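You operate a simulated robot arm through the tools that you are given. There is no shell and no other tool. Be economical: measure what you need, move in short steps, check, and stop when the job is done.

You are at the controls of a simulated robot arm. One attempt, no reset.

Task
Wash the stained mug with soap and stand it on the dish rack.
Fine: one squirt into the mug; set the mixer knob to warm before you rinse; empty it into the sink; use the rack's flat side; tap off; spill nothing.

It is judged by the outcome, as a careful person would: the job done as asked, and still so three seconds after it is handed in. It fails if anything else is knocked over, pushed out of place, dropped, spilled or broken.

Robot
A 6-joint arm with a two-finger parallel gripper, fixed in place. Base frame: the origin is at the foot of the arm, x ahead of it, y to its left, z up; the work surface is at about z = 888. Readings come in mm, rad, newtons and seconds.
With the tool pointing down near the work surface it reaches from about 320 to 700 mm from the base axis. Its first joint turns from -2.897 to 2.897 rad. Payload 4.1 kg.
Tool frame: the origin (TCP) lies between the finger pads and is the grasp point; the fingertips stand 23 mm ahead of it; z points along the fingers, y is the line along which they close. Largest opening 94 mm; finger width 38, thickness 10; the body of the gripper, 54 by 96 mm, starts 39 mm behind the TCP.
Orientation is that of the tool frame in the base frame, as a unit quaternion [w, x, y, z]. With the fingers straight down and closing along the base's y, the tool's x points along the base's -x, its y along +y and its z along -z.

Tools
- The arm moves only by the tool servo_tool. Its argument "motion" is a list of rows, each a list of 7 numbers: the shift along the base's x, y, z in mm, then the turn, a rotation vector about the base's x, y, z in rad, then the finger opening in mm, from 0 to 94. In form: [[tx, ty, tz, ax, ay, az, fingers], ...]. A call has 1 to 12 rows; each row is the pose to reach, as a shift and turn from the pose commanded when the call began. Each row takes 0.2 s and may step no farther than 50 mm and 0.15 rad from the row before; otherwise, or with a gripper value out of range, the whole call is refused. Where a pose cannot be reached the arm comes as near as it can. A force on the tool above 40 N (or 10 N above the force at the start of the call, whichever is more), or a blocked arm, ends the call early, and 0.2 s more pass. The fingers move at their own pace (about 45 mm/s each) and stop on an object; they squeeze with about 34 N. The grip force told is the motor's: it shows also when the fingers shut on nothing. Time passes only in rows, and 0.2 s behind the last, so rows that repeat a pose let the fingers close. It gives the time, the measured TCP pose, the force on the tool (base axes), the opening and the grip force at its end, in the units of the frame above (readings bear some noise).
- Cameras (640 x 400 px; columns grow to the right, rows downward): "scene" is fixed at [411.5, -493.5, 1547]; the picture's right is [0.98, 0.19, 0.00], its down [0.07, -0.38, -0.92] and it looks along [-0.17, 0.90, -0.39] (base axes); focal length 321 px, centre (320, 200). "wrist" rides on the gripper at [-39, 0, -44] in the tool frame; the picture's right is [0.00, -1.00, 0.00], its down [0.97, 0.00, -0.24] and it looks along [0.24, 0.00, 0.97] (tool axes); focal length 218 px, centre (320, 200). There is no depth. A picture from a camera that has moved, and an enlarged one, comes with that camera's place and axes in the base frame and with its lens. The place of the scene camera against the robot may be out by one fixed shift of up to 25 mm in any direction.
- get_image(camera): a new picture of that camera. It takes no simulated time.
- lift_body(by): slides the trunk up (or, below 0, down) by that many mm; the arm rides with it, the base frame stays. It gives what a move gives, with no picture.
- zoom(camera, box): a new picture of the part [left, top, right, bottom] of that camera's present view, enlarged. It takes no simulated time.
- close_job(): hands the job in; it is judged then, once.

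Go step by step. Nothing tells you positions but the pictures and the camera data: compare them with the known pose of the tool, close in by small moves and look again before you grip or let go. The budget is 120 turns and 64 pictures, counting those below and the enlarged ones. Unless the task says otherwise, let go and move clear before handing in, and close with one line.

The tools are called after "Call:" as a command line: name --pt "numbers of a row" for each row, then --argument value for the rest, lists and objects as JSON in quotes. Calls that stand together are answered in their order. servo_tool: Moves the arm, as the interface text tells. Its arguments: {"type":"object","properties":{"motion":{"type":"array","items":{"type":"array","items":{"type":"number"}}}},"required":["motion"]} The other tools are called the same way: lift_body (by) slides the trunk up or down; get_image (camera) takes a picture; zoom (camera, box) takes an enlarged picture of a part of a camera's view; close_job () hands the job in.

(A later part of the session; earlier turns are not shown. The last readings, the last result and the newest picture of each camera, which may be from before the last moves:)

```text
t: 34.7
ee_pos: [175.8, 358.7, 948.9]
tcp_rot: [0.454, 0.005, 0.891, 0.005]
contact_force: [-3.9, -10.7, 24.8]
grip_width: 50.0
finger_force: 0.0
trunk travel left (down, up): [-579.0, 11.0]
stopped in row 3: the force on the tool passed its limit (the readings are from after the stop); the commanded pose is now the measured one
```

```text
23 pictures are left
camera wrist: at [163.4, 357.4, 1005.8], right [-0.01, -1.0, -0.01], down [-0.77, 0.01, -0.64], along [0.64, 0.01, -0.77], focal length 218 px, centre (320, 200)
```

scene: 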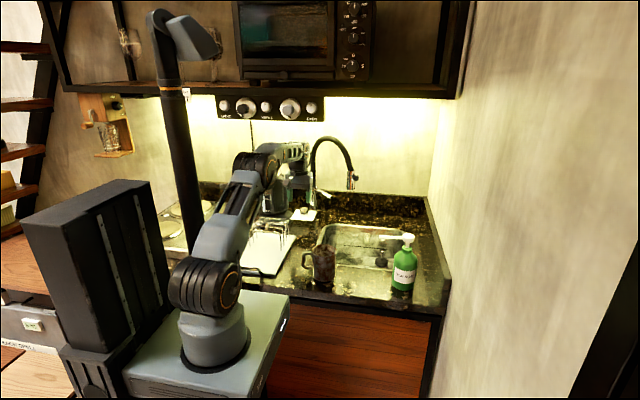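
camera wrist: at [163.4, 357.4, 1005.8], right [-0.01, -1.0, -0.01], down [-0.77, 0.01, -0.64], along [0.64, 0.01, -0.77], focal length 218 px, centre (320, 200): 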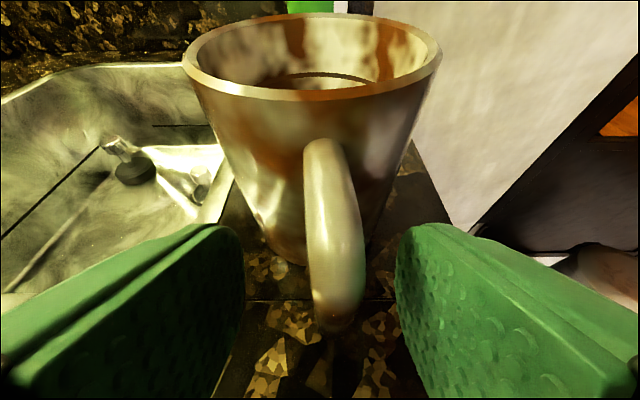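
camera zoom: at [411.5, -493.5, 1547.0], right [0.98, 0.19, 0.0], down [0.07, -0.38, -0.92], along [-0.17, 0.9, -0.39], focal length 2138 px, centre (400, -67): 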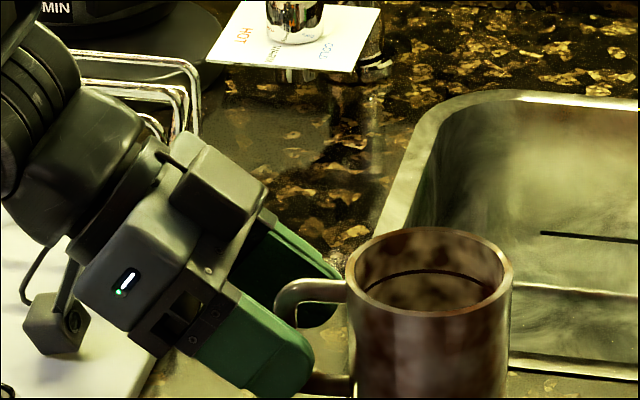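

Contact came from the small box on the gripper's underside touching the rack, not from the mug. I'll lift off, steepen the tool a bit to clear, and re-approach higher on the handle.

Call:
servo_tool --pt "-8 -2 10 0 0 0 50" --pt "-12 -3 16 0 0.1 0 50" --pt "-12 -3 16 0 0.22 0 50"

Call:
servo_tool --pt "8 0 -5 0 0 0 50" --pt "16 0 -10 0 0 0 50" --pt "21 0 -15 0 0 0 50" --pt "21 0 -15 0 0 0 50"

Call:
get_image --camera "scene"

```text
t: 35.5
ee_pos: [165.0, 356.7, 963.1]
tcp_rot: [0.353, 0.006, 0.936, 0.002]
contact_force: [-0.5, 0.0, -0.1]
grip_width: 50.0
finger_force: 0.1
trunk travel left (down, up): [-579.0, 11.0]
```

```text
t: 36.5
ee_pos: [186.1, 356.9, 947.0]
tcp_rot: [0.352, 0.006, 0.936, 0.003]
contact_force: [-0.5, 1.1, -0.2]
grip_width: 50.3
finger_force: 0.0
trunk travel left (down, up): [-579.0, 11.0]
```

```text
22 pictures are left
```

scene: 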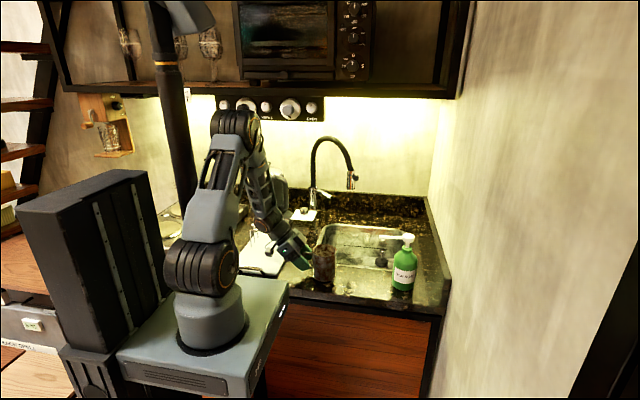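

Clear now with zero contact force. I'll centre on the handle (y≈352), close, and then lift slightly.

Call:
servo_tool --pt "2 -4 0 0 0 0 50" --pt "2 -5 0 0 0 0 36" --pt "2 -5 0 0 0 0 22" --pt "2 -5 0 0 0 0 8" --pt "2 -5 0 0 0 0 4" --pt "2 -5 0 0 0 0 4"

Call:
get_image --camera "wrist"

```text
t: 37.9
ee_pos: [188.1, 351.1, 949.2]
tcp_rot: [0.352, 0.006, 0.936, 0.003]
contact_force: [0.0, -1.9, 1.5]
grip_width: 11.4
finger_force: 34.0
trunk travel left (down, up): [-579.0, 11.0]
```

```text
21 pictures are left
camera wrist: at [188.1, 350.1, 1006.7], right [-0.01, -1.0, -0.01], down [-0.89, 0.01, -0.46], along [0.46, 0.0, -0.89], focal length 218 px, centre (320, 200)
```

wrist: 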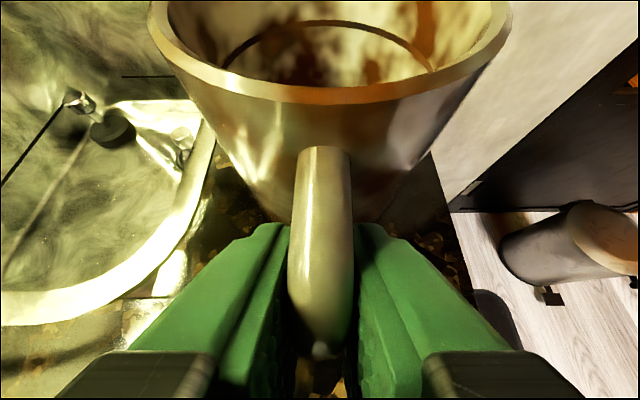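

The handle is firmly gripped (11 mm). Lifting 15 mm and carrying the mug toward the spot under the soap nozzle.

Call:
servo_tool --pt "0 0 8 0 0 0 4" --pt "0 0 16 0 0 0 4" --pt "25 2 18 0 0 0 4" --pt "55 4 18 0 0 0 4" --pt "85 7 18 0 0 0 4" --pt "110 9 18 0 0 0 4" --pt "125 11 18 0 0 0 4"

Call:
zoom --camera "scene" --box '[270, 200, 430, 300]'

Call:
get_image --camera "wrist"

```text
t: 39.5
ee_pos: [312.9, 362.4, 965.6]
tcp_rot: [0.352, 0.006, 0.936, 0.003]
contact_force: [-0.3, -0.5, 3.7]
grip_width: 11.6
finger_force: 34.6
trunk travel left (down, up): [-579.0, 11.0]
```

```text
4.00 times, centred on (350, 250) of scene
camera zoom: at [411.5, -493.5, 1547.0], right [0.98, 0.19, 0.0], down [0.07, -0.38, -0.92], along [-0.17, 0.9, -0.39], focal length 1283 px, centre (200, 0)
```

zoom: 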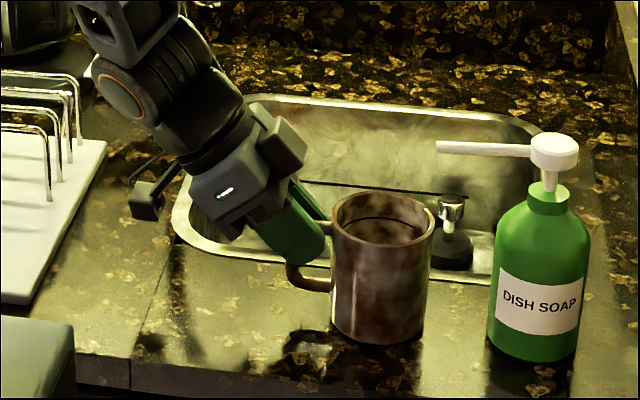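

```text
19 pictures are left
camera wrist: at [313.1, 361.6, 1024.7], right [-0.01, -1.0, -0.01], down [-0.89, 0.01, -0.46], along [0.46, 0.0, -0.89], focal length 218 px, centre (320, 200)
```

wrist: 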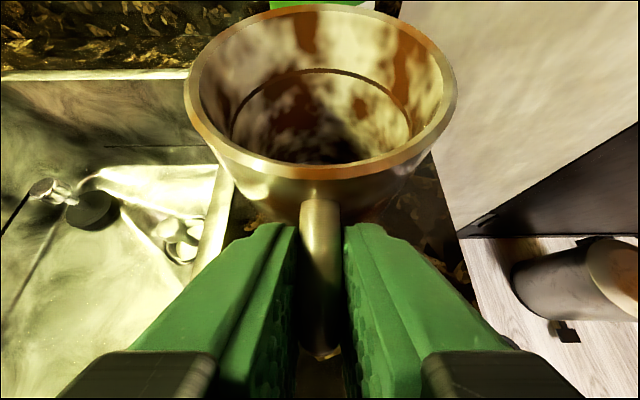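

The mug slid down in the grip and stayed standing on the counter, upright; it just slides along. It needs about 42 mm more to put its mouth beneath the nozzle tip (~(415, 360)).

Call:
servo_tool --pt "12 0 0 0 0 0 4" --pt "24 -1 0 0 0 0 4" --pt "36 -1 0 0 0 0 4" --pt "42 -1 0 0 0 0 4" --pt "42 -1 0 0 0 0 4"

Call:
servo_tool --pt "0 0 2 0 0 0 4" --pt "0 0 4 0 0 0 4" --pt "0 0 6 0 0 0 4" --pt "0 0 6 0 0 0 4"

Call:
zoom --camera "scene" --box '[270, 200, 430, 300]'

```text
t: 40.7
ee_pos: [352.8, 361.6, 966.1]
tcp_rot: [0.353, 0.006, 0.936, 0.003]
contact_force: [-3.5, 0.1, 6.4]
grip_width: 11.6
finger_force: 34.3
trunk travel left (down, up): [-579.0, 11.0]
```

```text
t: 41.7
ee_pos: [354.1, 360.9, 971.5]
tcp_rot: [0.352, 0.006, 0.936, 0.003]
contact_force: [-0.7, -1.2, -2.3]
grip_width: 11.4
finger_force: 34.1
trunk travel left (down, up): [-579.0, 11.0]
```

```text
4.00 times, centred on (350, 250) of scene
camera zoom: at [411.5, -493.5, 1547.0], right [0.98, 0.19, 0.0], down [0.07, -0.38, -0.92], along [-0.17, 0.9, -0.39], focal length 1283 px, centre (200, 0)
```

zoom: 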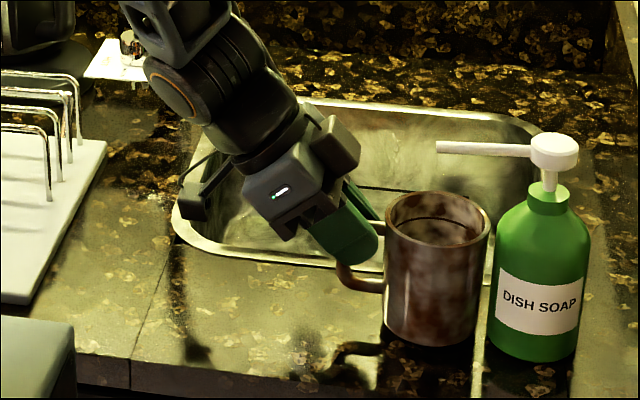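

The mug mouth is now under the nozzle tip but close to the bottle. I'll back off 6 mm and lower it gently.

Call:
servo_tool --pt "-3 0 0 0 0 0 4" --pt "-6 0 0 0 0 0 4" --pt "-6 0 -3 0 0 0 4" --pt "-6 0 -6 0 0 0 4" --pt "-6 0 -6 0 0 0 4"

Call:
zoom --camera "scene" --box '[326, 220, 422, 300]'

```text
t: 42.9
ee_pos: [349.0, 361.4, 966.3]
tcp_rot: [0.353, 0.006, 0.936, 0.003]
contact_force: [-0.4, -0.3, 2.8]
grip_width: 11.4
finger_force: 34.0
trunk travel left (down, up): [-579.0, 11.0]
```

```text
5.00 times, centred on (374, 260) of scene
camera zoom: at [411.5, -493.5, 1547.0], right [0.98, 0.19, 0.0], down [0.07, -0.38, -0.92], along [-0.17, 0.9, -0.39], focal length 1604 px, centre (50, -100)
```

zoom: 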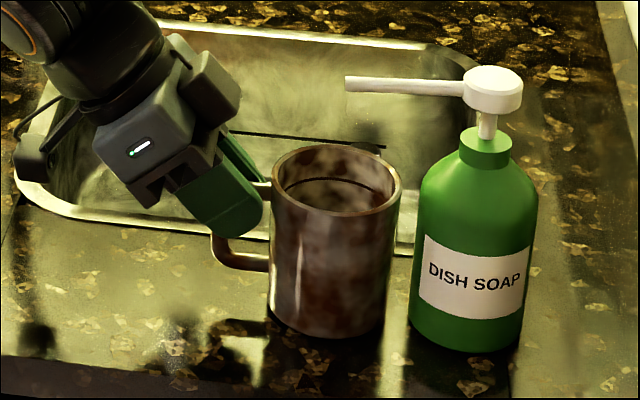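

The mug stands upright with the nozzle tip over its mouth and a gap to the bottle. Releasing and backing out along the tool axis, then rising.

Call:
servo_tool --pt "0 0 0 0 0 0 20" --pt "0 0 0 0 0 0 36" --pt "-10 0 12 0 0 0 40" --pt "-22 0 25 0 0 0 40" --pt "-40 0 48 0 0 0 40" --pt "-60 0 80 0 0 0 20" --pt "-60 0 120 0 0.14 0 0" --pt "-60 0 155 0 0.28 0 0" --pt "-60 0 160 0 0.42 0 0" --pt "-50 0 165 0 0.56 0 0" --pt "-40 0 165 0 0.7 0 0"

Call:
servo_tool --pt "40 0 0 0 0.02 0 0" --pt "80 0 0 0 0.02 0 0" --pt "120 0 0 0 0.02 0 0" --pt "155 -1 -5 0 0.02 0 0" --pt "180 -1 -10 0 0.02 0 0" --pt "180 -1 -10 0 0.02 0 0"

Call:
zoom --camera "scene" --box '[326, 200, 454, 280]'

Call:
get_image --camera "wrist"

```text
t: 45.3
ee_pos: [309.7, 362.8, 1130.6]
tcp_rot: [0.009, 0.006, 1.0, 0.001]
contact_force: [-0.6, -0.5, -0.1]
grip_width: 0.1
finger_force: 34.2
trunk travel left (down, up): [-579.0, 11.0]
```

```text
t: 46.7
ee_pos: [488.2, 360.4, 1120.7]
tcp_rot: [0.0, 0.005, 1.0, 0.0]
contact_force: [0.1, 0.0, -0.7]
grip_width: 0.0
finger_force: 34.2
trunk travel left (down, up): [-579.0, 11.0]
```

```text
5.00 times, centred on (390, 240) of scene
camera zoom: at [411.5, -493.5, 1547.0], right [0.98, 0.19, 0.0], down [0.07, -0.38, -0.92], along [-0.17, 0.9, -0.39], focal length 1604 px, centre (-30, 0)
```

zoom: 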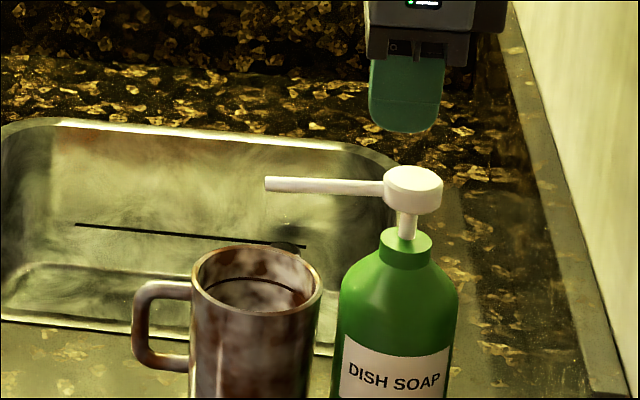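

```text
15 pictures are left
camera wrist: at [528.0, 359.7, 1164.8], right [-0.01, -1.0, 0.0], down [-0.97, 0.01, 0.24], along [-0.24, 0.0, -0.97], focal length 218 px, centre (320, 200)
```

wrist: 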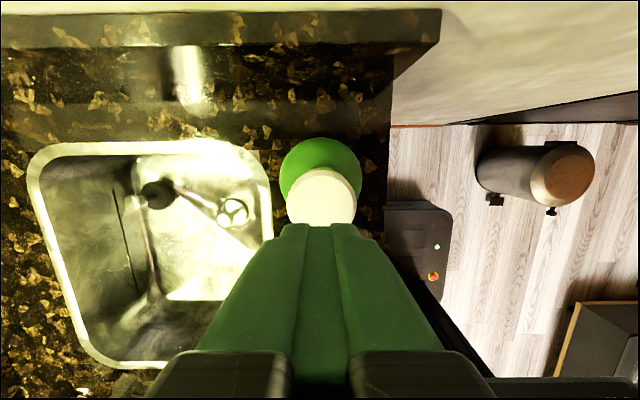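

The pump head is at (505, 359) with its top at about z=1068. Centring the closed fingers and pressing once, straight down, then releasing.

Call:
servo_tool --pt "17 -1 -5 0 0 0 0" --pt "17 -1 -15 0 0 0 0" --pt "17 -1 -24 0 0 0 0" --pt "17 -1 -24 0 0 0 0"

Call:
servo_tool --pt "0 0 -4 0 0 0 0" --pt "0 0 -8 0 0 0 0" --pt "0 0 -12 0 0 0 0" --pt "0 0 -15 0 0 0 0" --pt "0 0 -18 0 0 0 0" --pt "0 0 -20 0 0 0 0"

```text
t: 47.7
ee_pos: [506.2, 359.8, 1098.0]
tcp_rot: [0.001, 0.007, 1.0, 0.0]
contact_force: [-0.4, 0.2, 0.4]
grip_width: 0.1
finger_force: 34.3
trunk travel left (down, up): [-579.0, 11.0]
```

```text
t: 49.1
ee_pos: [504.5, 359.1, 1077.2]
tcp_rot: [0.001, 0.007, 1.0, 0.0]
contact_force: [0.7, 0.3, 6.9]
grip_width: 0.0
finger_force: 34.2
trunk travel left (down, up): [-579.0, 11.0]
```

The pump is being depressed (about 7 N). Checking how far the stem has gone and whether soap came out.

Call:
zoom --camera "scene" --box '[326, 200, 454, 280]'

```text
5.00 times, centred on (390, 240) of scene
camera zoom: at [411.5, -493.5, 1547.0], right [0.98, 0.19, 0.0], down [0.07, -0.38, -0.92], along [-0.17, 0.9, -0.39], focal length 1604 px, centre (-30, 0)
```

zoom: 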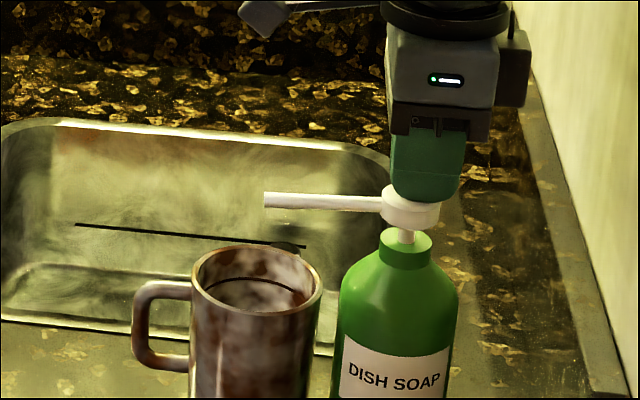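

The head went down about 11 mm with a little stem left. Completing the same stroke another 6 mm, then releasing.

Call:
servo_tool --pt "0 0 -2 0 0 0 0" --pt "0 0 -4 0 0 0 0" --pt "0 0 -6 0 0 0 0" --pt "0 0 -6 0 0 0 0"

Call:
zoom --camera "scene" --box '[342, 225, 422, 275]'

```text
t: 50.1
ee_pos: [505.5, 358.5, 1073.6]
tcp_rot: [0.002, 0.007, 1.0, 0.002]
contact_force: [2.9, 1.1, 24.6]
grip_width: 0.1
finger_force: 33.6
trunk travel left (down, up): [-579.0, 11.0]
```

```text
8.00 times, centred on (382, 250) of scene
camera zoom: at [411.5, -493.5, 1547.0], right [0.98, 0.19, 0.0], down [0.07, -0.38, -0.92], along [-0.17, 0.9, -0.39], focal length 2566 px, centre (-176, -200)
```

zoom: 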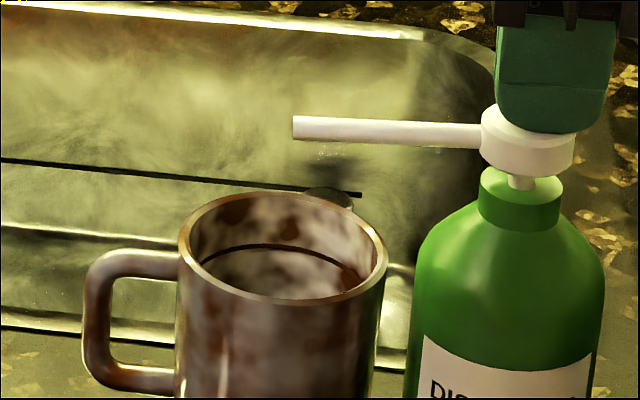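

Full stroke reached (25 N, bottomed). Releasing upward and then looking into the mug.

Call:
servo_tool --pt "0 0 8 0 0 0 0" --pt "0 0 20 0 0 0 0" --pt "0 0 50 0 0 0 0" --pt "-40 0 65 0 0 0 0" --pt "-85 0 65 0 0 0 0" --pt "-130 0 65 0 0 0 0" --pt "-160 0 65 0 0 0 0" --pt "-160 0 65 0 0 0 0"

Call:
zoom --camera "wrist" --box '[200, 50, 440, 200]'

```text
t: 51.9
ee_pos: [346.5, 359.9, 1134.8]
tcp_rot: [-0.001, 0.007, 1.0, 0.0]
contact_force: [1.1, -0.4, -0.2]
grip_width: 0.0
finger_force: 33.9
trunk travel left (down, up): [-579.0, 11.0]
```

```text
2.67 times, centred on (320, 125) of wrist
camera zoom: at [384.2, 358.9, 1179.0], right [-0.01, -1.0, 0.0], down [-0.97, 0.01, 0.24], along [-0.24, 0.0, -0.97], focal length 582 px, centre (320, 400)
```

zoom: 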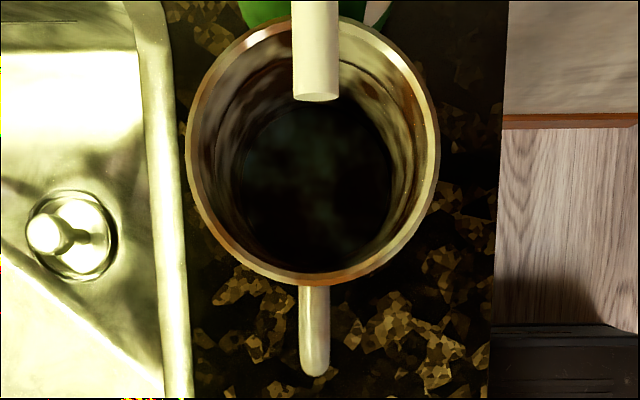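

Soap pump done; the nozzle is centred well above the mug. Next is the tap lever: I'll turn the tool to face +y and bring the closed fingers low, in front of the lever.

Call:
servo_tool --pt "-10 0 0 0 0 0.14 0" --pt "-25 0 0 0 0 0.28 0" --pt "-40 0 0 0 0 0.42 0" --pt "-55 0 0 0 0 0.56 0" --pt "-70 0 0 0 0 0.7 0" --pt "-85 0 0 0 0 0.84 0" --pt "-100 0 0 0 0 0.98 0" --pt "-115 0 0 0 0 1.12 0" --pt "-130 0 0 0 0 1.26 0" --pt "-141 0 0 0 0 1.4 0" --pt "-141 0 0 0 0 1.5 0" --pt "-141 0 0 0 0 1.57 0"

Call:
servo_tool --pt "0 10 -10 0.14 0 0 0" --pt "0 20 -25 0.28 0 0 0" --pt "0 35 -40 0.42 0 0 0" --pt "0 50 -55 0.56 0 0 0" --pt "0 65 -70 0.7 0 0 0" --pt "0 80 -85 0.84 0 0 0" --pt "0 100 -100 0.98 0 0 0" --pt "0 120 -115 1.12 0 0 0" --pt "0 140 -130 1.26 0 0 0" --pt "0 160 -135 1.3 0 0 0"

Call:
get_image --camera "wrist"

```text
t: 54.5
ee_pos: [204.2, 359.4, 1136.4]
tcp_rot: [0.0, -0.703, 0.712, 0.0]
contact_force: [0.1, -1.5, -0.4]
grip_width: 0.0
finger_force: 34.2
trunk travel left (down, up): [-579.0, 11.0]
```

```text
t: 56.7
ee_pos: [205.3, 519.1, 1000.7]
tcp_rot: [0.426, -0.558, 0.566, 0.432]
contact_force: [0.2, -0.3, -1.0]
grip_width: 0.0
finger_force: 33.9
out of reach, approached as far as the arm can: row 5, 6
trunk travel left (down, up): [-579.0, 11.0]
```

```text
11 pictures are left
camera wrist: at [204.8, 487.3, 1049.2], right [1.0, 0.0, -0.01], down [-0.01, -0.49, -0.87], along [0.0, 0.87, -0.49], focal length 218 px, centre (320, 200)
```

wrist: 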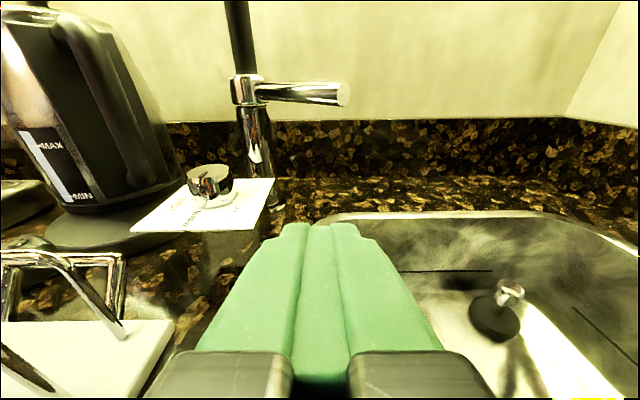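

The lever lies horizontal at z≈1037, from the column to its tip at (220, 662). I'll slide the closed fingers beneath it and try lifting gently.

Call:
servo_tool --pt "0 45 0 0 0 0 0" --pt "0 90 0 0 0 0 0" --pt "0 130 0 0 0 0 0" --pt "0 152 0 0 0 0 0" --pt "0 152 0 0 0 0 0"

Call:
servo_tool --pt "0 0 6 0 0 0 0" --pt "0 0 12 0 0 0 0" --pt "0 0 16 0 0 0 0" --pt "0 0 20 0 0 0 0" --pt "0 0 24 0 0 0 0"

```text
t: 57.9
ee_pos: [203.9, 671.6, 1001.2]
tcp_rot: [0.424, -0.56, 0.567, 0.43]
contact_force: [-0.1, 1.0, -0.7]
grip_width: 0.0
finger_force: 34.1
trunk travel left (down, up): [-579.0, 11.0]
```

```text
t: 58.9
ee_pos: [203.0, 669.6, 1009.4]
tcp_rot: [0.415, -0.564, 0.573, 0.424]
contact_force: [-1.3, -0.3, -11.7]
grip_width: 0.0
finger_force: 34.2
trunk travel left (down, up): [-579.0, 11.0]
stopped in row 5: the force on the tool passed its limit (the readings are from after the stop); the commanded pose is now the measured one
```

Lifting is blocked (it is rigid vertically), so the lever must swing around the column. I'll back off, rise to lever height and push its tip gently in +y.

Call:
servo_tool --pt "0 0 -10 0 0 0 0" --pt "0 -30 -10 0 0 0 0" --pt "0 -60 -5 0 0 0 0" --pt "5 -60 25 0 0 0 0" --pt "5 -50 33 0 0 0 0" --pt "5 -35 33 0 0 0 0" --pt "5 -35 33 0 0 0 0"

Call:
servo_tool --pt "0 6 0 0 0 0 0" --pt "0 12 0 0 0 0 0" --pt "0 18 0 0 0 0 0" --pt "0 24 0 0 0 0 0" --pt "0 30 0 0 0 0 0" --pt "0 36 0 0 0 0 0"

```text
t: 60.5
ee_pos: [208.8, 634.8, 1046.6]
tcp_rot: [0.418, -0.563, 0.572, 0.426]
contact_force: [0.0, 0.0, -0.1]
grip_width: 0.4
finger_force: 34.1
trunk travel left (down, up): [-579.0, 11.0]
```

```text
t: 61.2
ee_pos: [210.4, 639.1, 1047.3]
tcp_rot: [0.418, -0.561, 0.575, 0.425]
contact_force: [-0.4, -43.1, 11.5]
grip_width: 0.3
finger_force: 34.0
trunk travel left (down, up): [-579.0, 11.0]
stopped in row 3: the force on the tool passed its limit (the readings are from after the stop); the commanded pose is now the measured one
```

Pushing +y is blocked as well, so it must swing the other way. I'll go around the tip and push it from the right side toward −x.

Call:
servo_tool --pt "0 -25 0 0 0 0 0" --pt "20 -45 -3 0 0 0 0" --pt "36 -45 -4 0 0 0 0" --pt "36 -20 -4 0 0 0 0" --pt "36 5 -4 0 0 0 0" --pt "36 24 -4 0 0 0 0" --pt "36 24 -4 0 0 0 0"

Call:
servo_tool --pt "-6 0 0 0 0 0 0" --pt "-12 0 0 0 0 0 0" --pt "-18 0 0 0 0 0 0" --pt "-24 0 0 0 0 0 0" --pt "-30 0 0 0 0 0 0" --pt "-36 0 0 0 0 0 0"

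Call:
get_image --camera "wrist"

```text
t: 62.8
ee_pos: [245.6, 669.7, 1039.3]
tcp_rot: [0.416, -0.563, 0.575, 0.423]
contact_force: [0.6, -0.3, 0.0]
grip_width: 0.2
finger_force: 34.0
trunk travel left (down, up): [-579.0, 11.0]
```

```text
t: 64.2
ee_pos: [208.7, 669.8, 1038.3]
tcp_rot: [0.416, -0.563, 0.575, 0.424]
contact_force: [-0.6, -0.1, 0.0]
grip_width: 0.0
finger_force: 34.3
trunk travel left (down, up): [-579.0, 11.0]
```

```text
10 pictures are left
camera wrist: at [209.8, 638.7, 1088.4], right [1.0, -0.01, -0.02], down [-0.02, -0.52, -0.86], along [0.0, 0.86, -0.52], focal length 218 px, centre (320, 200)
```

wrist: 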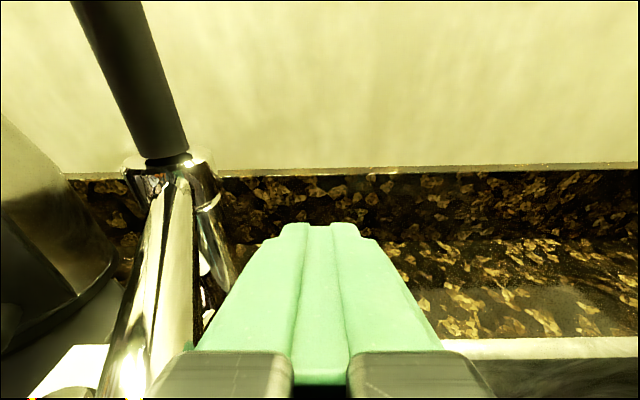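

The lever swung freely clockwise. Checking whether water runs.

Call:
zoom --camera "scene" --box '[280, 150, 440, 250]'

```text
4.00 times, centred on (360, 200) of scene
camera zoom: at [411.5, -493.5, 1547.0], right [0.98, 0.19, 0.0], down [0.07, -0.38, -0.92], along [-0.17, 0.9, -0.39], focal length 1283 px, centre (160, 200)
```

zoom: 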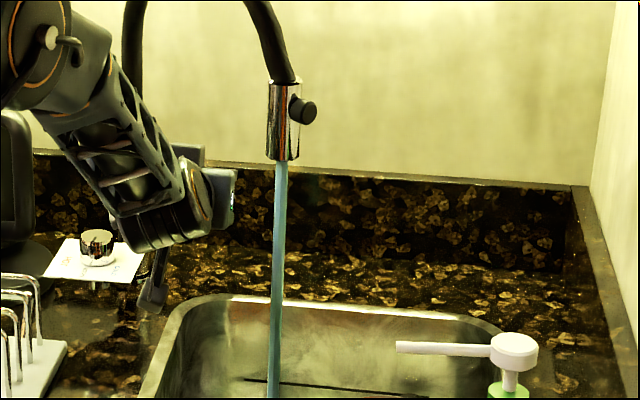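

Water is running, and re-triangulating puts the stream at about (299, 598) with the outlet at z≈1100. Now I'll retreat and fetch the mug with the same handle grip as before.

Call:
servo_tool --pt "0 -45 0 0 0 0 0" --pt "0 -90 0 0 0 0 0" --pt "0 -130 5 -0.14 0 0 0" --pt "0 -170 10 -0.28 0 0 0" --pt "0 -210 15 -0.42 0 0 0" --pt "5 -250 20 -0.56 0 0 20" --pt "15 -285 25 -0.59 0 0 40"

Call:
servo_tool --pt "5 -5 5 0 0 -0.14 40" --pt "10 -10 5 0 0 -0.28 40" --pt "15 -15 5 0 0 -0.42 40" --pt "20 -20 5 0 0 -0.56 40" --pt "25 -24 5 0 0 -0.7 40" --pt "30 -24 5 0 0 -0.84 40" --pt "35 -24 5 0 0 -0.98 40" --pt "40 -24 5 0 0 -1.12 40" --pt "45 -24 5 0 0 -1.26 40" --pt "50 -24 5 0 0 -1.4 40" --pt "50 -24 5 0 0 -1.54 40" --pt "50 -24 5 0 0 -1.57 40"

```text
t: 65.8
ee_pos: [224.7, 383.0, 1064.7]
tcp_rot: [0.234, -0.659, 0.674, 0.238]
contact_force: [-0.1, -0.9, -0.8]
grip_width: 39.9
finger_force: 0.1
trunk travel left (down, up): [-579.0, 11.0]
```

```text
t: 68.4
ee_pos: [273.0, 363.1, 1070.2]
tcp_rot: [0.337, 0.005, 0.941, 0.001]
contact_force: [-1.4, 0.3, 0.4]
grip_width: 40.0
finger_force: 0.1
out of reach, approached as far as the arm can: row 4, 5, 6, 7, 8, 9, 10
trunk travel left (down, up): [-579.0, 11.0]
```

Orientation restored. Moving to the pre-grip pose and then back onto the handle.

Call:
servo_tool --pt "18 -1 -28 0 -0.03 0 40" --pt "36 -2 -56 0 -0.03 0 40" --pt "50 -2 -74 0 -0.03 0 40" --pt "50 -2 -74 0 -0.03 0 40"

Call:
get_image --camera "wrist"

```text
t: 69.4
ee_pos: [325.3, 359.1, 993.8]
tcp_rot: [0.348, 0.008, 0.938, 0.004]
contact_force: [-0.5, 0.4, 0.2]
grip_width: 40.1
finger_force: 0.1
trunk travel left (down, up): [-579.0, 11.0]
```

```text
8 pictures are left
camera wrist: at [325.7, 357.6, 1052.0], right [-0.01, -1.0, -0.01], down [-0.89, 0.02, -0.45], along [0.45, 0.0, -0.89], focal length 218 px, centre (320, 200)
```

wrist: 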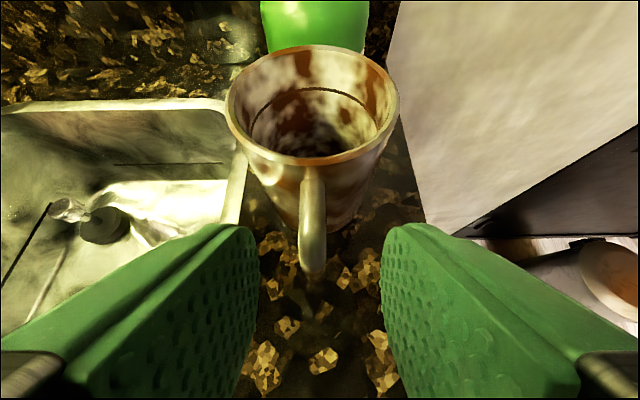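

The handle is centred at y≈360.5. Advancing and closing, then a slow lift test.

Call:
servo_tool --pt "9 1 -11 0 0 0 40" --pt "18 1 -23 0 0 0 40" --pt "26 1 -34 0 0 0 40" --pt "26 1 -34 0 0 0 24" --pt "26 1 -34 0 0 0 8" --pt "26 1 -34 0 0 0 0" --pt "26 1 -34 0 0 0 0" --pt "26 1 -34 0 0 0 0"

Call:
servo_tool --pt "0 0 2 0 0 0 0" --pt "0 0 4 0 0 0 0" --pt "0 0 6 0 0 0 0" --pt "0 0 9 0 0 0 0" --pt "0 0 12 0 0 0 0" --pt "0 0 12 0 0 0 0"

Call:
zoom --camera "scene" --box '[310, 220, 422, 290]'

```text
t: 71.2
ee_pos: [351.1, 359.8, 960.1]
tcp_rot: [0.349, 0.008, 0.937, 0.004]
contact_force: [0.7, 0.7, 0.3]
grip_width: 11.5
finger_force: 34.2
trunk travel left (down, up): [-579.0, 11.0]
```

```text
t: 72.6
ee_pos: [350.7, 361.7, 972.2]
tcp_rot: [0.348, 0.009, 0.937, 0.004]
contact_force: [0.3, -0.2, -2.6]
grip_width: 11.4
finger_force: 33.9
trunk travel left (down, up): [-579.0, 11.0]
```

```text
5.71 times, centred on (366, 255) of scene
camera zoom: at [411.5, -493.5, 1547.0], right [0.98, 0.19, 0.0], down [0.07, -0.38, -0.92], along [-0.17, 0.9, -0.39], focal length 1832 px, centre (57, -114)
```

zoom: 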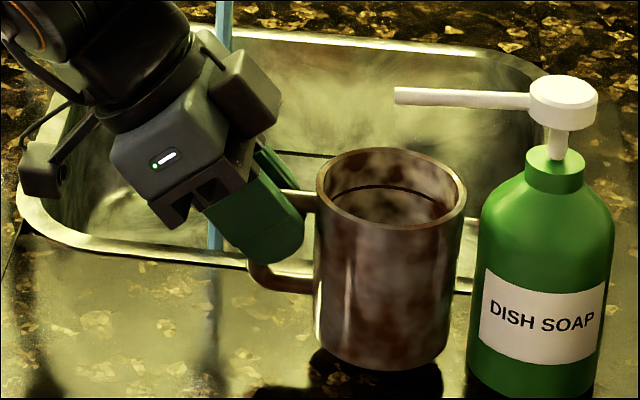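

The mug is lifted (about 2.6 N weight) with a clear gap. Bringing it out from under the nozzle and turning it toward the stream.

Call:
servo_tool --pt "0 0 8 0 0 0 0" --pt "-10 0 14 0 0 0 0" --pt "-30 0 16 0 0 0 0" --pt "-50 0 18 0 0 0 0" --pt "-70 0 22 0 0 0 0" --pt "-80 0 28 0 0 0 0" --pt "-80 0 34 0 0 0 0"

Call:
servo_tool --pt "0 5 0 0 0 0.14 0" --pt "0 10 0 0 0 0.28 0" --pt "2 18 0 0 0 0.42 0" --pt "4 26 0 0 0 0.56 0" --pt "6 34 0 0 0 0.7 0" --pt "8 42 0 0 0 0.84 0" --pt "10 50 0 0 0 0.98 0" --pt "14 58 0 0 0 1.12 0" --pt "18 66 0 0 0 1.26 0" --pt "22 74 0 0 0 1.4 0" --pt "26 84 0 0 0 1.52 0" --pt "28 94 0 0 0 1.57 0"

Call:
get_image --camera "wrist"

```text
t: 74.2
ee_pos: [270.9, 359.1, 1006.9]
tcp_rot: [0.347, 0.009, 0.938, 0.003]
contact_force: [-0.4, 0.2, -3.6]
grip_width: 11.2
finger_force: 33.7
trunk travel left (down, up): [-579.0, 11.0]
```

```text
t: 76.8
ee_pos: [298.4, 454.6, 1008.2]
tcp_rot: [0.244, -0.656, 0.67, 0.248]
contact_force: [0.4, -0.4, -2.0]
grip_width: 11.2
finger_force: 33.8
trunk travel left (down, up): [-579.0, 11.0]
```

```text
6 pictures are left
camera wrist: at [299.1, 454.6, 1065.2], right [1.0, -0.01, -0.01], down [-0.02, -0.89, -0.45], along [-0.01, 0.45, -0.89], focal length 218 px, centre (320, 200)
```

wrist: 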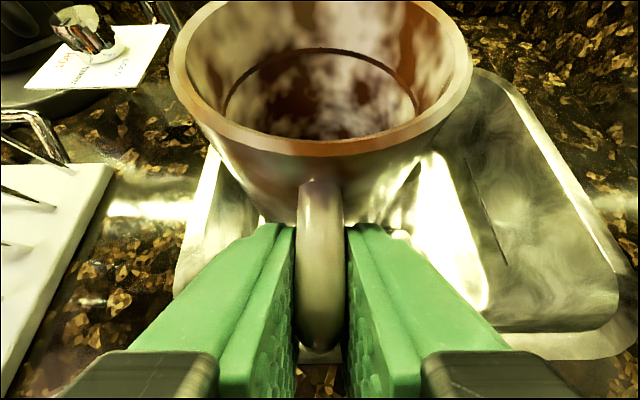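

The mug is upright with its centre at (299, 512), rim z≈1029, soap and stains inside. Moving 85 mm forward under the stream and watching the weight.

Call:
servo_tool --pt "0 30 0 0 0 0 0" --pt "0 60 0 0 0 0 0" --pt "0 85 0 0 0 0 0"

Call:
servo_tool --pt "0 0 0 0 0 0 0" --pt "0 0 0 0 0 0 0"

Call:
zoom --camera "scene" --box '[280, 160, 408, 240]'

```text
t: 77.6
ee_pos: [297.5, 539.2, 1005.0]
tcp_rot: [0.243, -0.656, 0.67, 0.248]
contact_force: [-0.5, 0.5, -2.3]
grip_width: 11.1
finger_force: 34.1
trunk travel left (down, up): [-579.0, 11.0]
```

```text
t: 78.2
ee_pos: [297.5, 539.6, 1006.4]
tcp_rot: [0.244, -0.656, 0.67, 0.248]
contact_force: [1.0, 0.8, -3.0]
grip_width: 11.1
finger_force: 34.1
trunk travel left (down, up): [-579.0, 11.0]
```

```text
5.00 times, centred on (344, 200) of scene
camera zoom: at [411.5, -493.5, 1547.0], right [0.98, 0.19, 0.0], down [0.07, -0.38, -0.92], along [-0.17, 0.9, -0.39], focal length 1604 px, centre (200, 200)
```

zoom: 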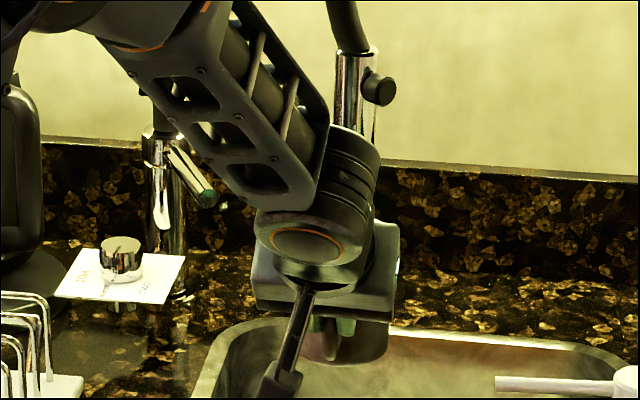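

The arm hides the mug from the scene camera, so I'll use the wrist view.

Call:
get_image --camera "wrist"

```text
4 pictures are left
camera wrist: at [298.2, 539.1, 1064.1], right [1.0, -0.02, -0.01], down [-0.02, -0.89, -0.45], along [0.0, 0.45, -0.89], focal length 218 px, centre (320, 200)
```

wrist: 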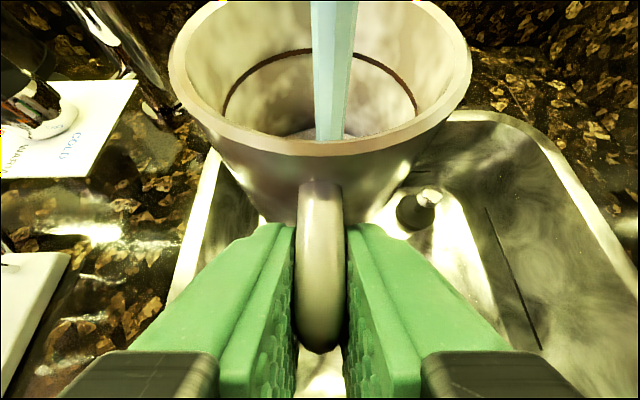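

Warm water is filling the mug and the stains are gone from the walls. A short hold, then out of the stream sideways, over the sink.

Call:
servo_tool --pt "0 0 0 0 0 0 0" --pt "0 0 0 0 0 0 0" --pt "0 0 0 0 0 0 0" --pt "0 0 0 0 0 0 0" --pt "15 -3 0 0 0 0 0" --pt "30 -6 3 0 0 0 0" --pt "45 -9 8 0 0 0 0" --pt "58 -12 14 0 0 0 0" --pt "68 -15 20 0 0 0 0" --pt "68 -15 25 0 0 0 0"

```text
t: 80.4
ee_pos: [366.9, 524.9, 1031.3]
tcp_rot: [0.244, -0.656, 0.67, 0.248]
contact_force: [0.3, 0.1, -4.6]
grip_width: 11.3
finger_force: 34.1
trunk travel left (down, up): [-579.0, 11.0]
```

The mug now carries about 2 N of water and is clear of the stream. Pitching the tool level and then rolling to empty it into the sink.

Call:
servo_tool --pt "0 0 0 0.12 0 0 0" --pt "0 0 0 0.24 0 0 0" --pt "0 0 0 0.36 0 0 0" --pt "0 0 0 0.48 0 0 0" --pt "0 0 0 0.6 0 0 0" --pt "0 0 0 0.72 0 0 0" --pt "0 0 0 0.84 0 0 0"

Call:
servo_tool --pt "0 0 0 0 0.14 0 0" --pt "0 0 0 0 0.28 0 0" --pt "0 0 0 0 0.42 0 0" --pt "0 0 0 0 0.56 0 0" --pt "0 0 0 0 0.7 0 0" --pt "0 0 0 0 0.84 0 0" --pt "0 0 0 0 0.98 0 0" --pt "0 0 0 0 1.12 0 0" --pt "0 0 0 0 1.26 0 0" --pt "0 0 0 0 1.4 0 0" --pt "0 0 0 0 1.54 0 0" --pt "0 0 0 0 1.68 0 0"

```text
t: 82.0
ee_pos: [366.4, 524.4, 1031.0]
tcp_rot: [0.49, -0.5, 0.51, 0.5]
contact_force: [0.1, -0.1, -5.0]
grip_width: 11.2
finger_force: 34.2
trunk travel left (down, up): [-579.0, 11.0]
```

```text
t: 84.6
ee_pos: [365.9, 524.1, 1032.1]
tcp_rot: [-0.053, 0.04, 0.705, 0.706]
contact_force: [-1.0, -1.0, -3.7]
grip_width: 11.3
finger_force: 33.8
trunk travel left (down, up): [-579.0, 11.0]
```

Rolling works; continuing to fully tip it, with a pause to drain.

Call:
servo_tool --pt "0 0 0 0 0.14 0 0" --pt "0 0 0 0 0.28 0 0" --pt "0 0 0 0 0.42 0 0" --pt "0 0 0 0 0.56 0 0" --pt "0 0 0 0 0.7 0 0" --pt "0 0 0 0 0.84 0 0" --pt "0 0 0 0 0.84 0 0" --pt "0 0 0 0 0.84 0 0" --pt "0 0 0 0 0.84 0 0" --pt "0 0 0 0 0.84 0 0"

Call:
zoom --camera "scene" --box '[280, 170, 440, 270]'

```text
t: 86.8
ee_pos: [365.8, 525.1, 1032.7]
tcp_rot: [-0.335, 0.323, 0.623, 0.628]
contact_force: [-0.8, 0.4, -3.4]
grip_width: 11.4
finger_force: 33.9
trunk travel left (down, up): [-579.0, 11.0]
```

```text
4.00 times, centred on (360, 220) of scene
camera zoom: at [411.5, -493.5, 1547.0], right [0.98, 0.19, 0.0], down [0.07, -0.38, -0.92], along [-0.17, 0.9, -0.39], focal length 1283 px, centre (160, 120)
```

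zoom: 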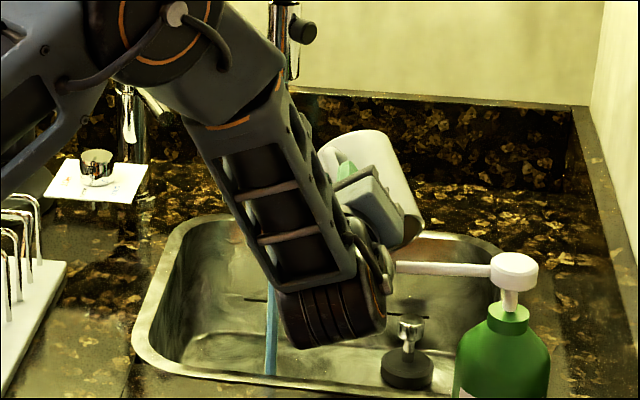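

The mug is clean, tipped right over and empty (weight back to the bare mug's). Rolling it upright again.

Call:
servo_tool --pt "0 0 0 0 -0.14 0 0" --pt "0 0 0 0 -0.28 0 0" --pt "0 0 0 0 -0.42 0 0" --pt "0 0 0 0 -0.56 0 0" --pt "0 0 0 0 -0.7 0 0" --pt "0 0 0 0 -0.84 0 0" --pt "0 0 0 0 -0.98 0 0" --pt "0 0 0 0 -1.12 0 0" --pt "0 0 0 0 -1.26 0 0" --pt "0 0 0 0 -1.4 0 0" --pt "0 0 0 0 -1.54 0 0" --pt "0 0 0 0 -1.68 0 0"

Call:
servo_tool --pt "0 0 0 0 -0.14 0 0" --pt "0 0 0 0 -0.28 0 0" --pt "0 0 0 0 -0.42 0 0" --pt "0 0 0 0 -0.56 0 0" --pt "0 0 0 0 -0.7 0 0" --pt "0 0 0 0 -0.84 0 0"

Call:
servo_tool --pt "0 -10 0 -0.14 0 0 0" --pt "0 -20 5 -0.28 0 0 0" --pt "0 -30 10 -0.42 0 0 0" --pt "0 -40 15 -0.56 0 0 0" --pt "0 -50 20 -0.7 0 0 0" --pt "0 -60 25 -0.84 0 0 0" --pt "0 -75 30 -0.84 0 0 0"

```text
t: 89.4
ee_pos: [365.5, 523.9, 1032.3]
tcp_rot: [0.24, -0.253, 0.665, 0.66]
contact_force: [-0.1, 0.1, -2.8]
grip_width: 11.2
finger_force: 33.5
trunk travel left (down, up): [-579.0, 11.0]
```

```text
t: 90.8
ee_pos: [366.6, 524.2, 1032.6]
tcp_rot: [0.491, -0.501, 0.509, 0.499]
contact_force: [0.0, -0.7, -2.6]
grip_width: 11.4
finger_force: 34.5
trunk travel left (down, up): [-579.0, 11.0]
```

```text
t: 92.4
ee_pos: [366.4, 449.0, 1062.4]
tcp_rot: [0.244, -0.656, 0.67, 0.248]
contact_force: [0.3, 0.1, -3.0]
grip_width: 11.1
finger_force: 34.1
trunk travel left (down, up): [-579.0, 11.0]
```

Upright and empty. Carrying it toward the rack's flat end while turning the handle to the arm's side.

Call:
servo_tool --pt "-24 -8 0 0 0 0.08 0" --pt "-48 -16 0 0 0 0.17 0" --pt "-72 -24 0 0 0 0.26 0" --pt "-96 -32 0 0 0 0.35 0" --pt "-120 -40 0 0 0 0.44 0" --pt "-145 -48 0 0 0 0.53 0" --pt "-170 -56 0 0 0 0.62 0" --pt "-195 -64 0 0 0 0.71 0" --pt "-220 -72 0 0 0 0.8 0" --pt "-245 -79 0 0 0 0.89 0" --pt "-270 -84 0 0 0 0.98 0" --pt "-290 -88 0 0 0 1.05 0"

Call:
get_image --camera "wrist"

```text
t: 95.0
ee_pos: [75.7, 360.6, 1063.5]
tcp_rot: [-0.086, 0.904, -0.249, -0.337]
contact_force: [-0.6, -1.4, -2.6]
grip_width: 11.3
finger_force: 34.3
trunk travel left (down, up): [-579.0, 11.0]
```

```text
2 pictures are left
camera wrist: at [75.3, 361.6, 1120.7], right [0.51, 0.86, -0.01], down [0.76, -0.46, -0.45], along [-0.39, 0.22, -0.89], focal length 218 px, centre (320, 200)
```

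wrist: 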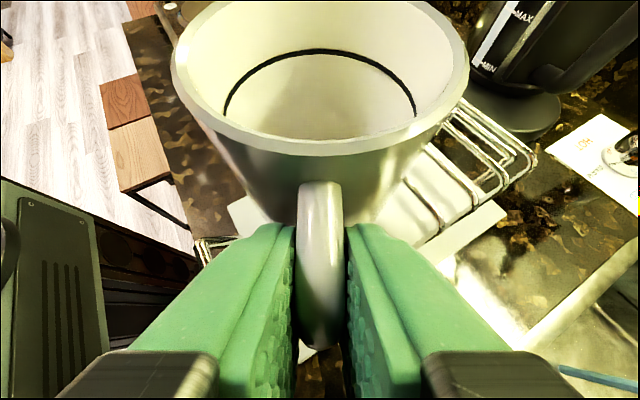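

The mug is spotless and over the rack's flat end (centre ≈ (22, 392); nearest wire at y≈490). Lowering in stages.

Call:
servo_tool --pt "0 0 -20 0 0 0 0" --pt "0 0 -40 0 0 0 0" --pt "0 0 -55 0 0 0 0" --pt "0 0 -65 0 0 0 0" --pt "0 0 -70 0 0 0 0" --pt "0 0 -70 0 0 0 0"

Call:
servo_tool --pt "0 0 -2 0 0 0 0" --pt "0 0 -4 0 0 0 0" --pt "0 0 -4 0 0 0 0"

Call:
servo_tool --pt "0 0 -2 0 0 0 0" --pt "0 0 -4 0 0 0 0" --pt "0 0 -4 0 0 0 0"

```text
t: 96.4
ee_pos: [75.9, 360.3, 992.6]
tcp_rot: [-0.085, 0.904, -0.25, -0.337]
contact_force: [-0.4, 0.1, -3.6]
grip_width: 11.3
finger_force: 33.9
trunk travel left (down, up): [-579.0, 11.0]
```

```text
t: 97.2
ee_pos: [76.6, 361.6, 987.0]
tcp_rot: [-0.086, 0.903, -0.25, -0.337]
contact_force: [0.3, 0.3, -3.8]
grip_width: 11.1
finger_force: 34.2
trunk travel left (down, up): [-579.0, 11.0]
```

```text
t: 98.0
ee_pos: [76.6, 360.1, 985.1]
tcp_rot: [-0.086, 0.903, -0.251, -0.337]
contact_force: [0.8, 0.3, -2.7]
grip_width: 11.2
finger_force: 34.1
trunk travel left (down, up): [-579.0, 11.0]
```

Still carrying the mug's weight, so there is no contact yet. Continuing down in 4 mm steps.

Call:
servo_tool --pt "0 0 -2 0 0 0 0" --pt "0 0 -4 0 0 0 0" --pt "0 0 -4 0 0 0 0"

Call:
servo_tool --pt "0 0 -2 0 0 0 0" --pt "0 0 -3 0 0 0 0" --pt "0 0 -3 0 0 0 0"

```text
t: 98.8
ee_pos: [76.5, 361.3, 981.0]
tcp_rot: [-0.085, 0.904, -0.25, -0.337]
contact_force: [-0.3, 0.9, -2.8]
grip_width: 11.4
finger_force: 33.0
trunk travel left (down, up): [-579.0, 11.0]
```

```text
t: 99.6
ee_pos: [75.4, 361.1, 976.9]
tcp_rot: [-0.086, 0.903, -0.251, -0.337]
contact_force: [-1.4, -0.5, -3.0]
grip_width: 11.1
finger_force: 33.7
trunk travel left (down, up): [-579.0, 11.0]
```

Call:
servo_tool --pt "0 0 -2 0 0 0 0" --pt "0 0 -3 0 0 0 0" --pt "0 0 -3 0 0 0 0"

Call:
servo_tool --pt "0 0 -2 0 0 0 0" --pt "0 0 -3 0 0 0 0" --pt "0 0 -3 0 0 0 0"

```text
t: 100.4
ee_pos: [76.4, 361.0, 973.5]
tcp_rot: [-0.086, 0.903, -0.251, -0.337]
contact_force: [0.8, 0.5, -3.3]
grip_width: 11.5
finger_force: 33.6
trunk travel left (down, up): [-579.0, 11.0]
```

```text
t: 101.2
ee_pos: [76.3, 361.7, 972.9]
tcp_rot: [-0.087, 0.903, -0.25, -0.339]
contact_force: [1.0, -2.4, 17.1]
grip_width: 11.4
finger_force: 33.7
trunk travel left (down, up): [-579.0, 11.0]
```

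Contact at z≈973, which fits a tray top at about 900. Easing up 1.5 mm and checking before release.

Call:
servo_tool --pt "0 0 1 0 0 0 0" --pt "0 0 1.5 0 0 0 0"

Call:
zoom --camera "scene" --box '[210, 190, 338, 270]'

```text
t: 101.8
ee_pos: [76.3, 361.1, 973.0]
tcp_rot: [-0.087, 0.904, -0.25, -0.337]
contact_force: [-1.5, 1.2, 8.5]
grip_width: 11.3
finger_force: 34.3
trunk travel left (down, up): [-579.0, 11.0]
```

```text
5.00 times, centred on (274, 230) of scene
camera zoom: at [411.5, -493.5, 1547.0], right [0.98, 0.19, 0.0], down [0.07, -0.38, -0.92], along [-0.17, 0.9, -0.39], focal length 1604 px, centre (550, 50)
```

zoom: 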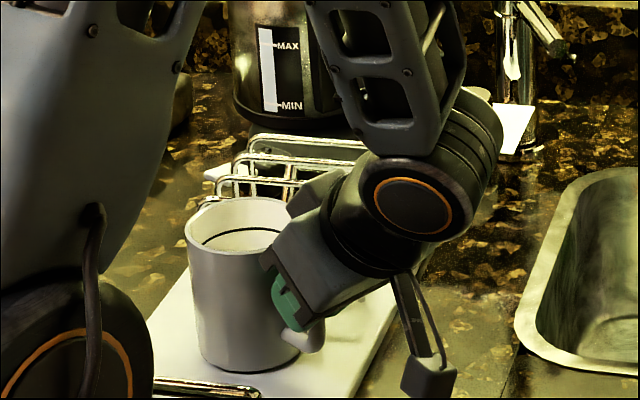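

The clean mug stands flat on the tray. Releasing and backing out along the tool axis.

Call:
servo_tool --pt "0 0 1 0 0 0 6" --pt "0 0 1 0 0 0 20" --pt "0 0 1 0 0 0 36" --pt "0 0 1 0 0 0 40" --pt "8 -5 11 0 0 0 40" --pt "18 -10 24 0 0 0 40" --pt "34 -20 46 0 0 0 40" --pt "55 -32 74 0 0 0 30" --pt "90 -40 95 0 0 0 10" --pt "120 -40 100 0 0 0 0"

```text
t: 104.0
ee_pos: [197.0, 321.1, 1073.6]
tcp_rot: [-0.086, 0.904, -0.251, -0.336]
contact_force: [0.0, 0.4, -0.8]
grip_width: 0.0
finger_force: 23.2
trunk travel left (down, up): [-579.0, 11.0]
```

Mug released and left standing. Now for the tap: I'll face +y again and come in on the left side of the lever (tip now near (187, 641)), to push it back toward +x.

Call:
servo_tool --pt "0 10 0 0 0 -0.13 0" --pt "0 20 0 0 0 -0.26 0" --pt "0 30 0 0 0 -0.39 0" --pt "0 40 0 0 0 -0.52 0" --pt "0 50 0 0 0 -0.65 0" --pt "0 60 0 0 0 -0.78 0" --pt "-5 70 0 0 0 -0.91 0" --pt "-10 80 0 0 0 -1.05 0"

Call:
servo_tool --pt "-5 15 -5 0.12 0 0 0" --pt "-15 30 -10 0.24 0 0 0" --pt "-25 50 -15 0.36 0 0 0" --pt "-35 70 -20 0.48 0 0 0" --pt "-45 90 -26 0.58 0 0 0" --pt "-49 110 -30 0.58 0 0 0" --pt "-49 130 -30 0.58 0 0 0"

```text
t: 105.8
ee_pos: [185.3, 401.6, 1072.6]
tcp_rot: [0.243, -0.656, 0.67, 0.248]
contact_force: [0.1, 0.3, -0.4]
grip_width: 0.0
finger_force: 34.2
trunk travel left (down, up): [-579.0, 11.0]
```

```text
t: 107.4
ee_pos: [137.6, 531.5, 1041.9]
tcp_rot: [0.422, -0.559, 0.571, 0.428]
contact_force: [-1.1, 0.8, 0.1]
grip_width: 0.0
finger_force: 34.2
trunk travel left (down, up): [-579.0, 11.0]
```

In position; moving forward to the left of the lever, then pushing it +x until it stops.

Call:
servo_tool --pt "0 40 1 0 0 0 0" --pt "0 80 1 0 0 0 0" --pt "0 116 1 0 0 0 0" --pt "0 116 1 0 0 0 0"

Call:
servo_tool --pt "8 0 0 0 0 0 0" --pt "16 0 0 0 0 0 0" --pt "24 0 0 0 0 0 0" --pt "32 0 0 0 0 0 0" --pt "40 0 0 0 0 0 0" --pt "46 0 0 0 0 0 0" --pt "52 0 0 0 0 0 0" --pt "58 0 0 0 0 0 0" --pt "64 0 0 0 0 0 0"

```text
t: 108.4
ee_pos: [137.4, 645.5, 1042.8]
tcp_rot: [0.421, -0.56, 0.57, 0.429]
contact_force: [0.2, 0.1, -0.5]
grip_width: 0.0
finger_force: 33.6
trunk travel left (down, up): [-579.0, 11.0]
```

```text
t: 110.4
ee_pos: [199.8, 645.8, 1043.6]
tcp_rot: [0.422, -0.56, 0.569, 0.43]
contact_force: [-9.7, 0.2, 1.2]
grip_width: 0.0
finger_force: 34.2
trunk travel left (down, up): [-579.0, 11.0]
```

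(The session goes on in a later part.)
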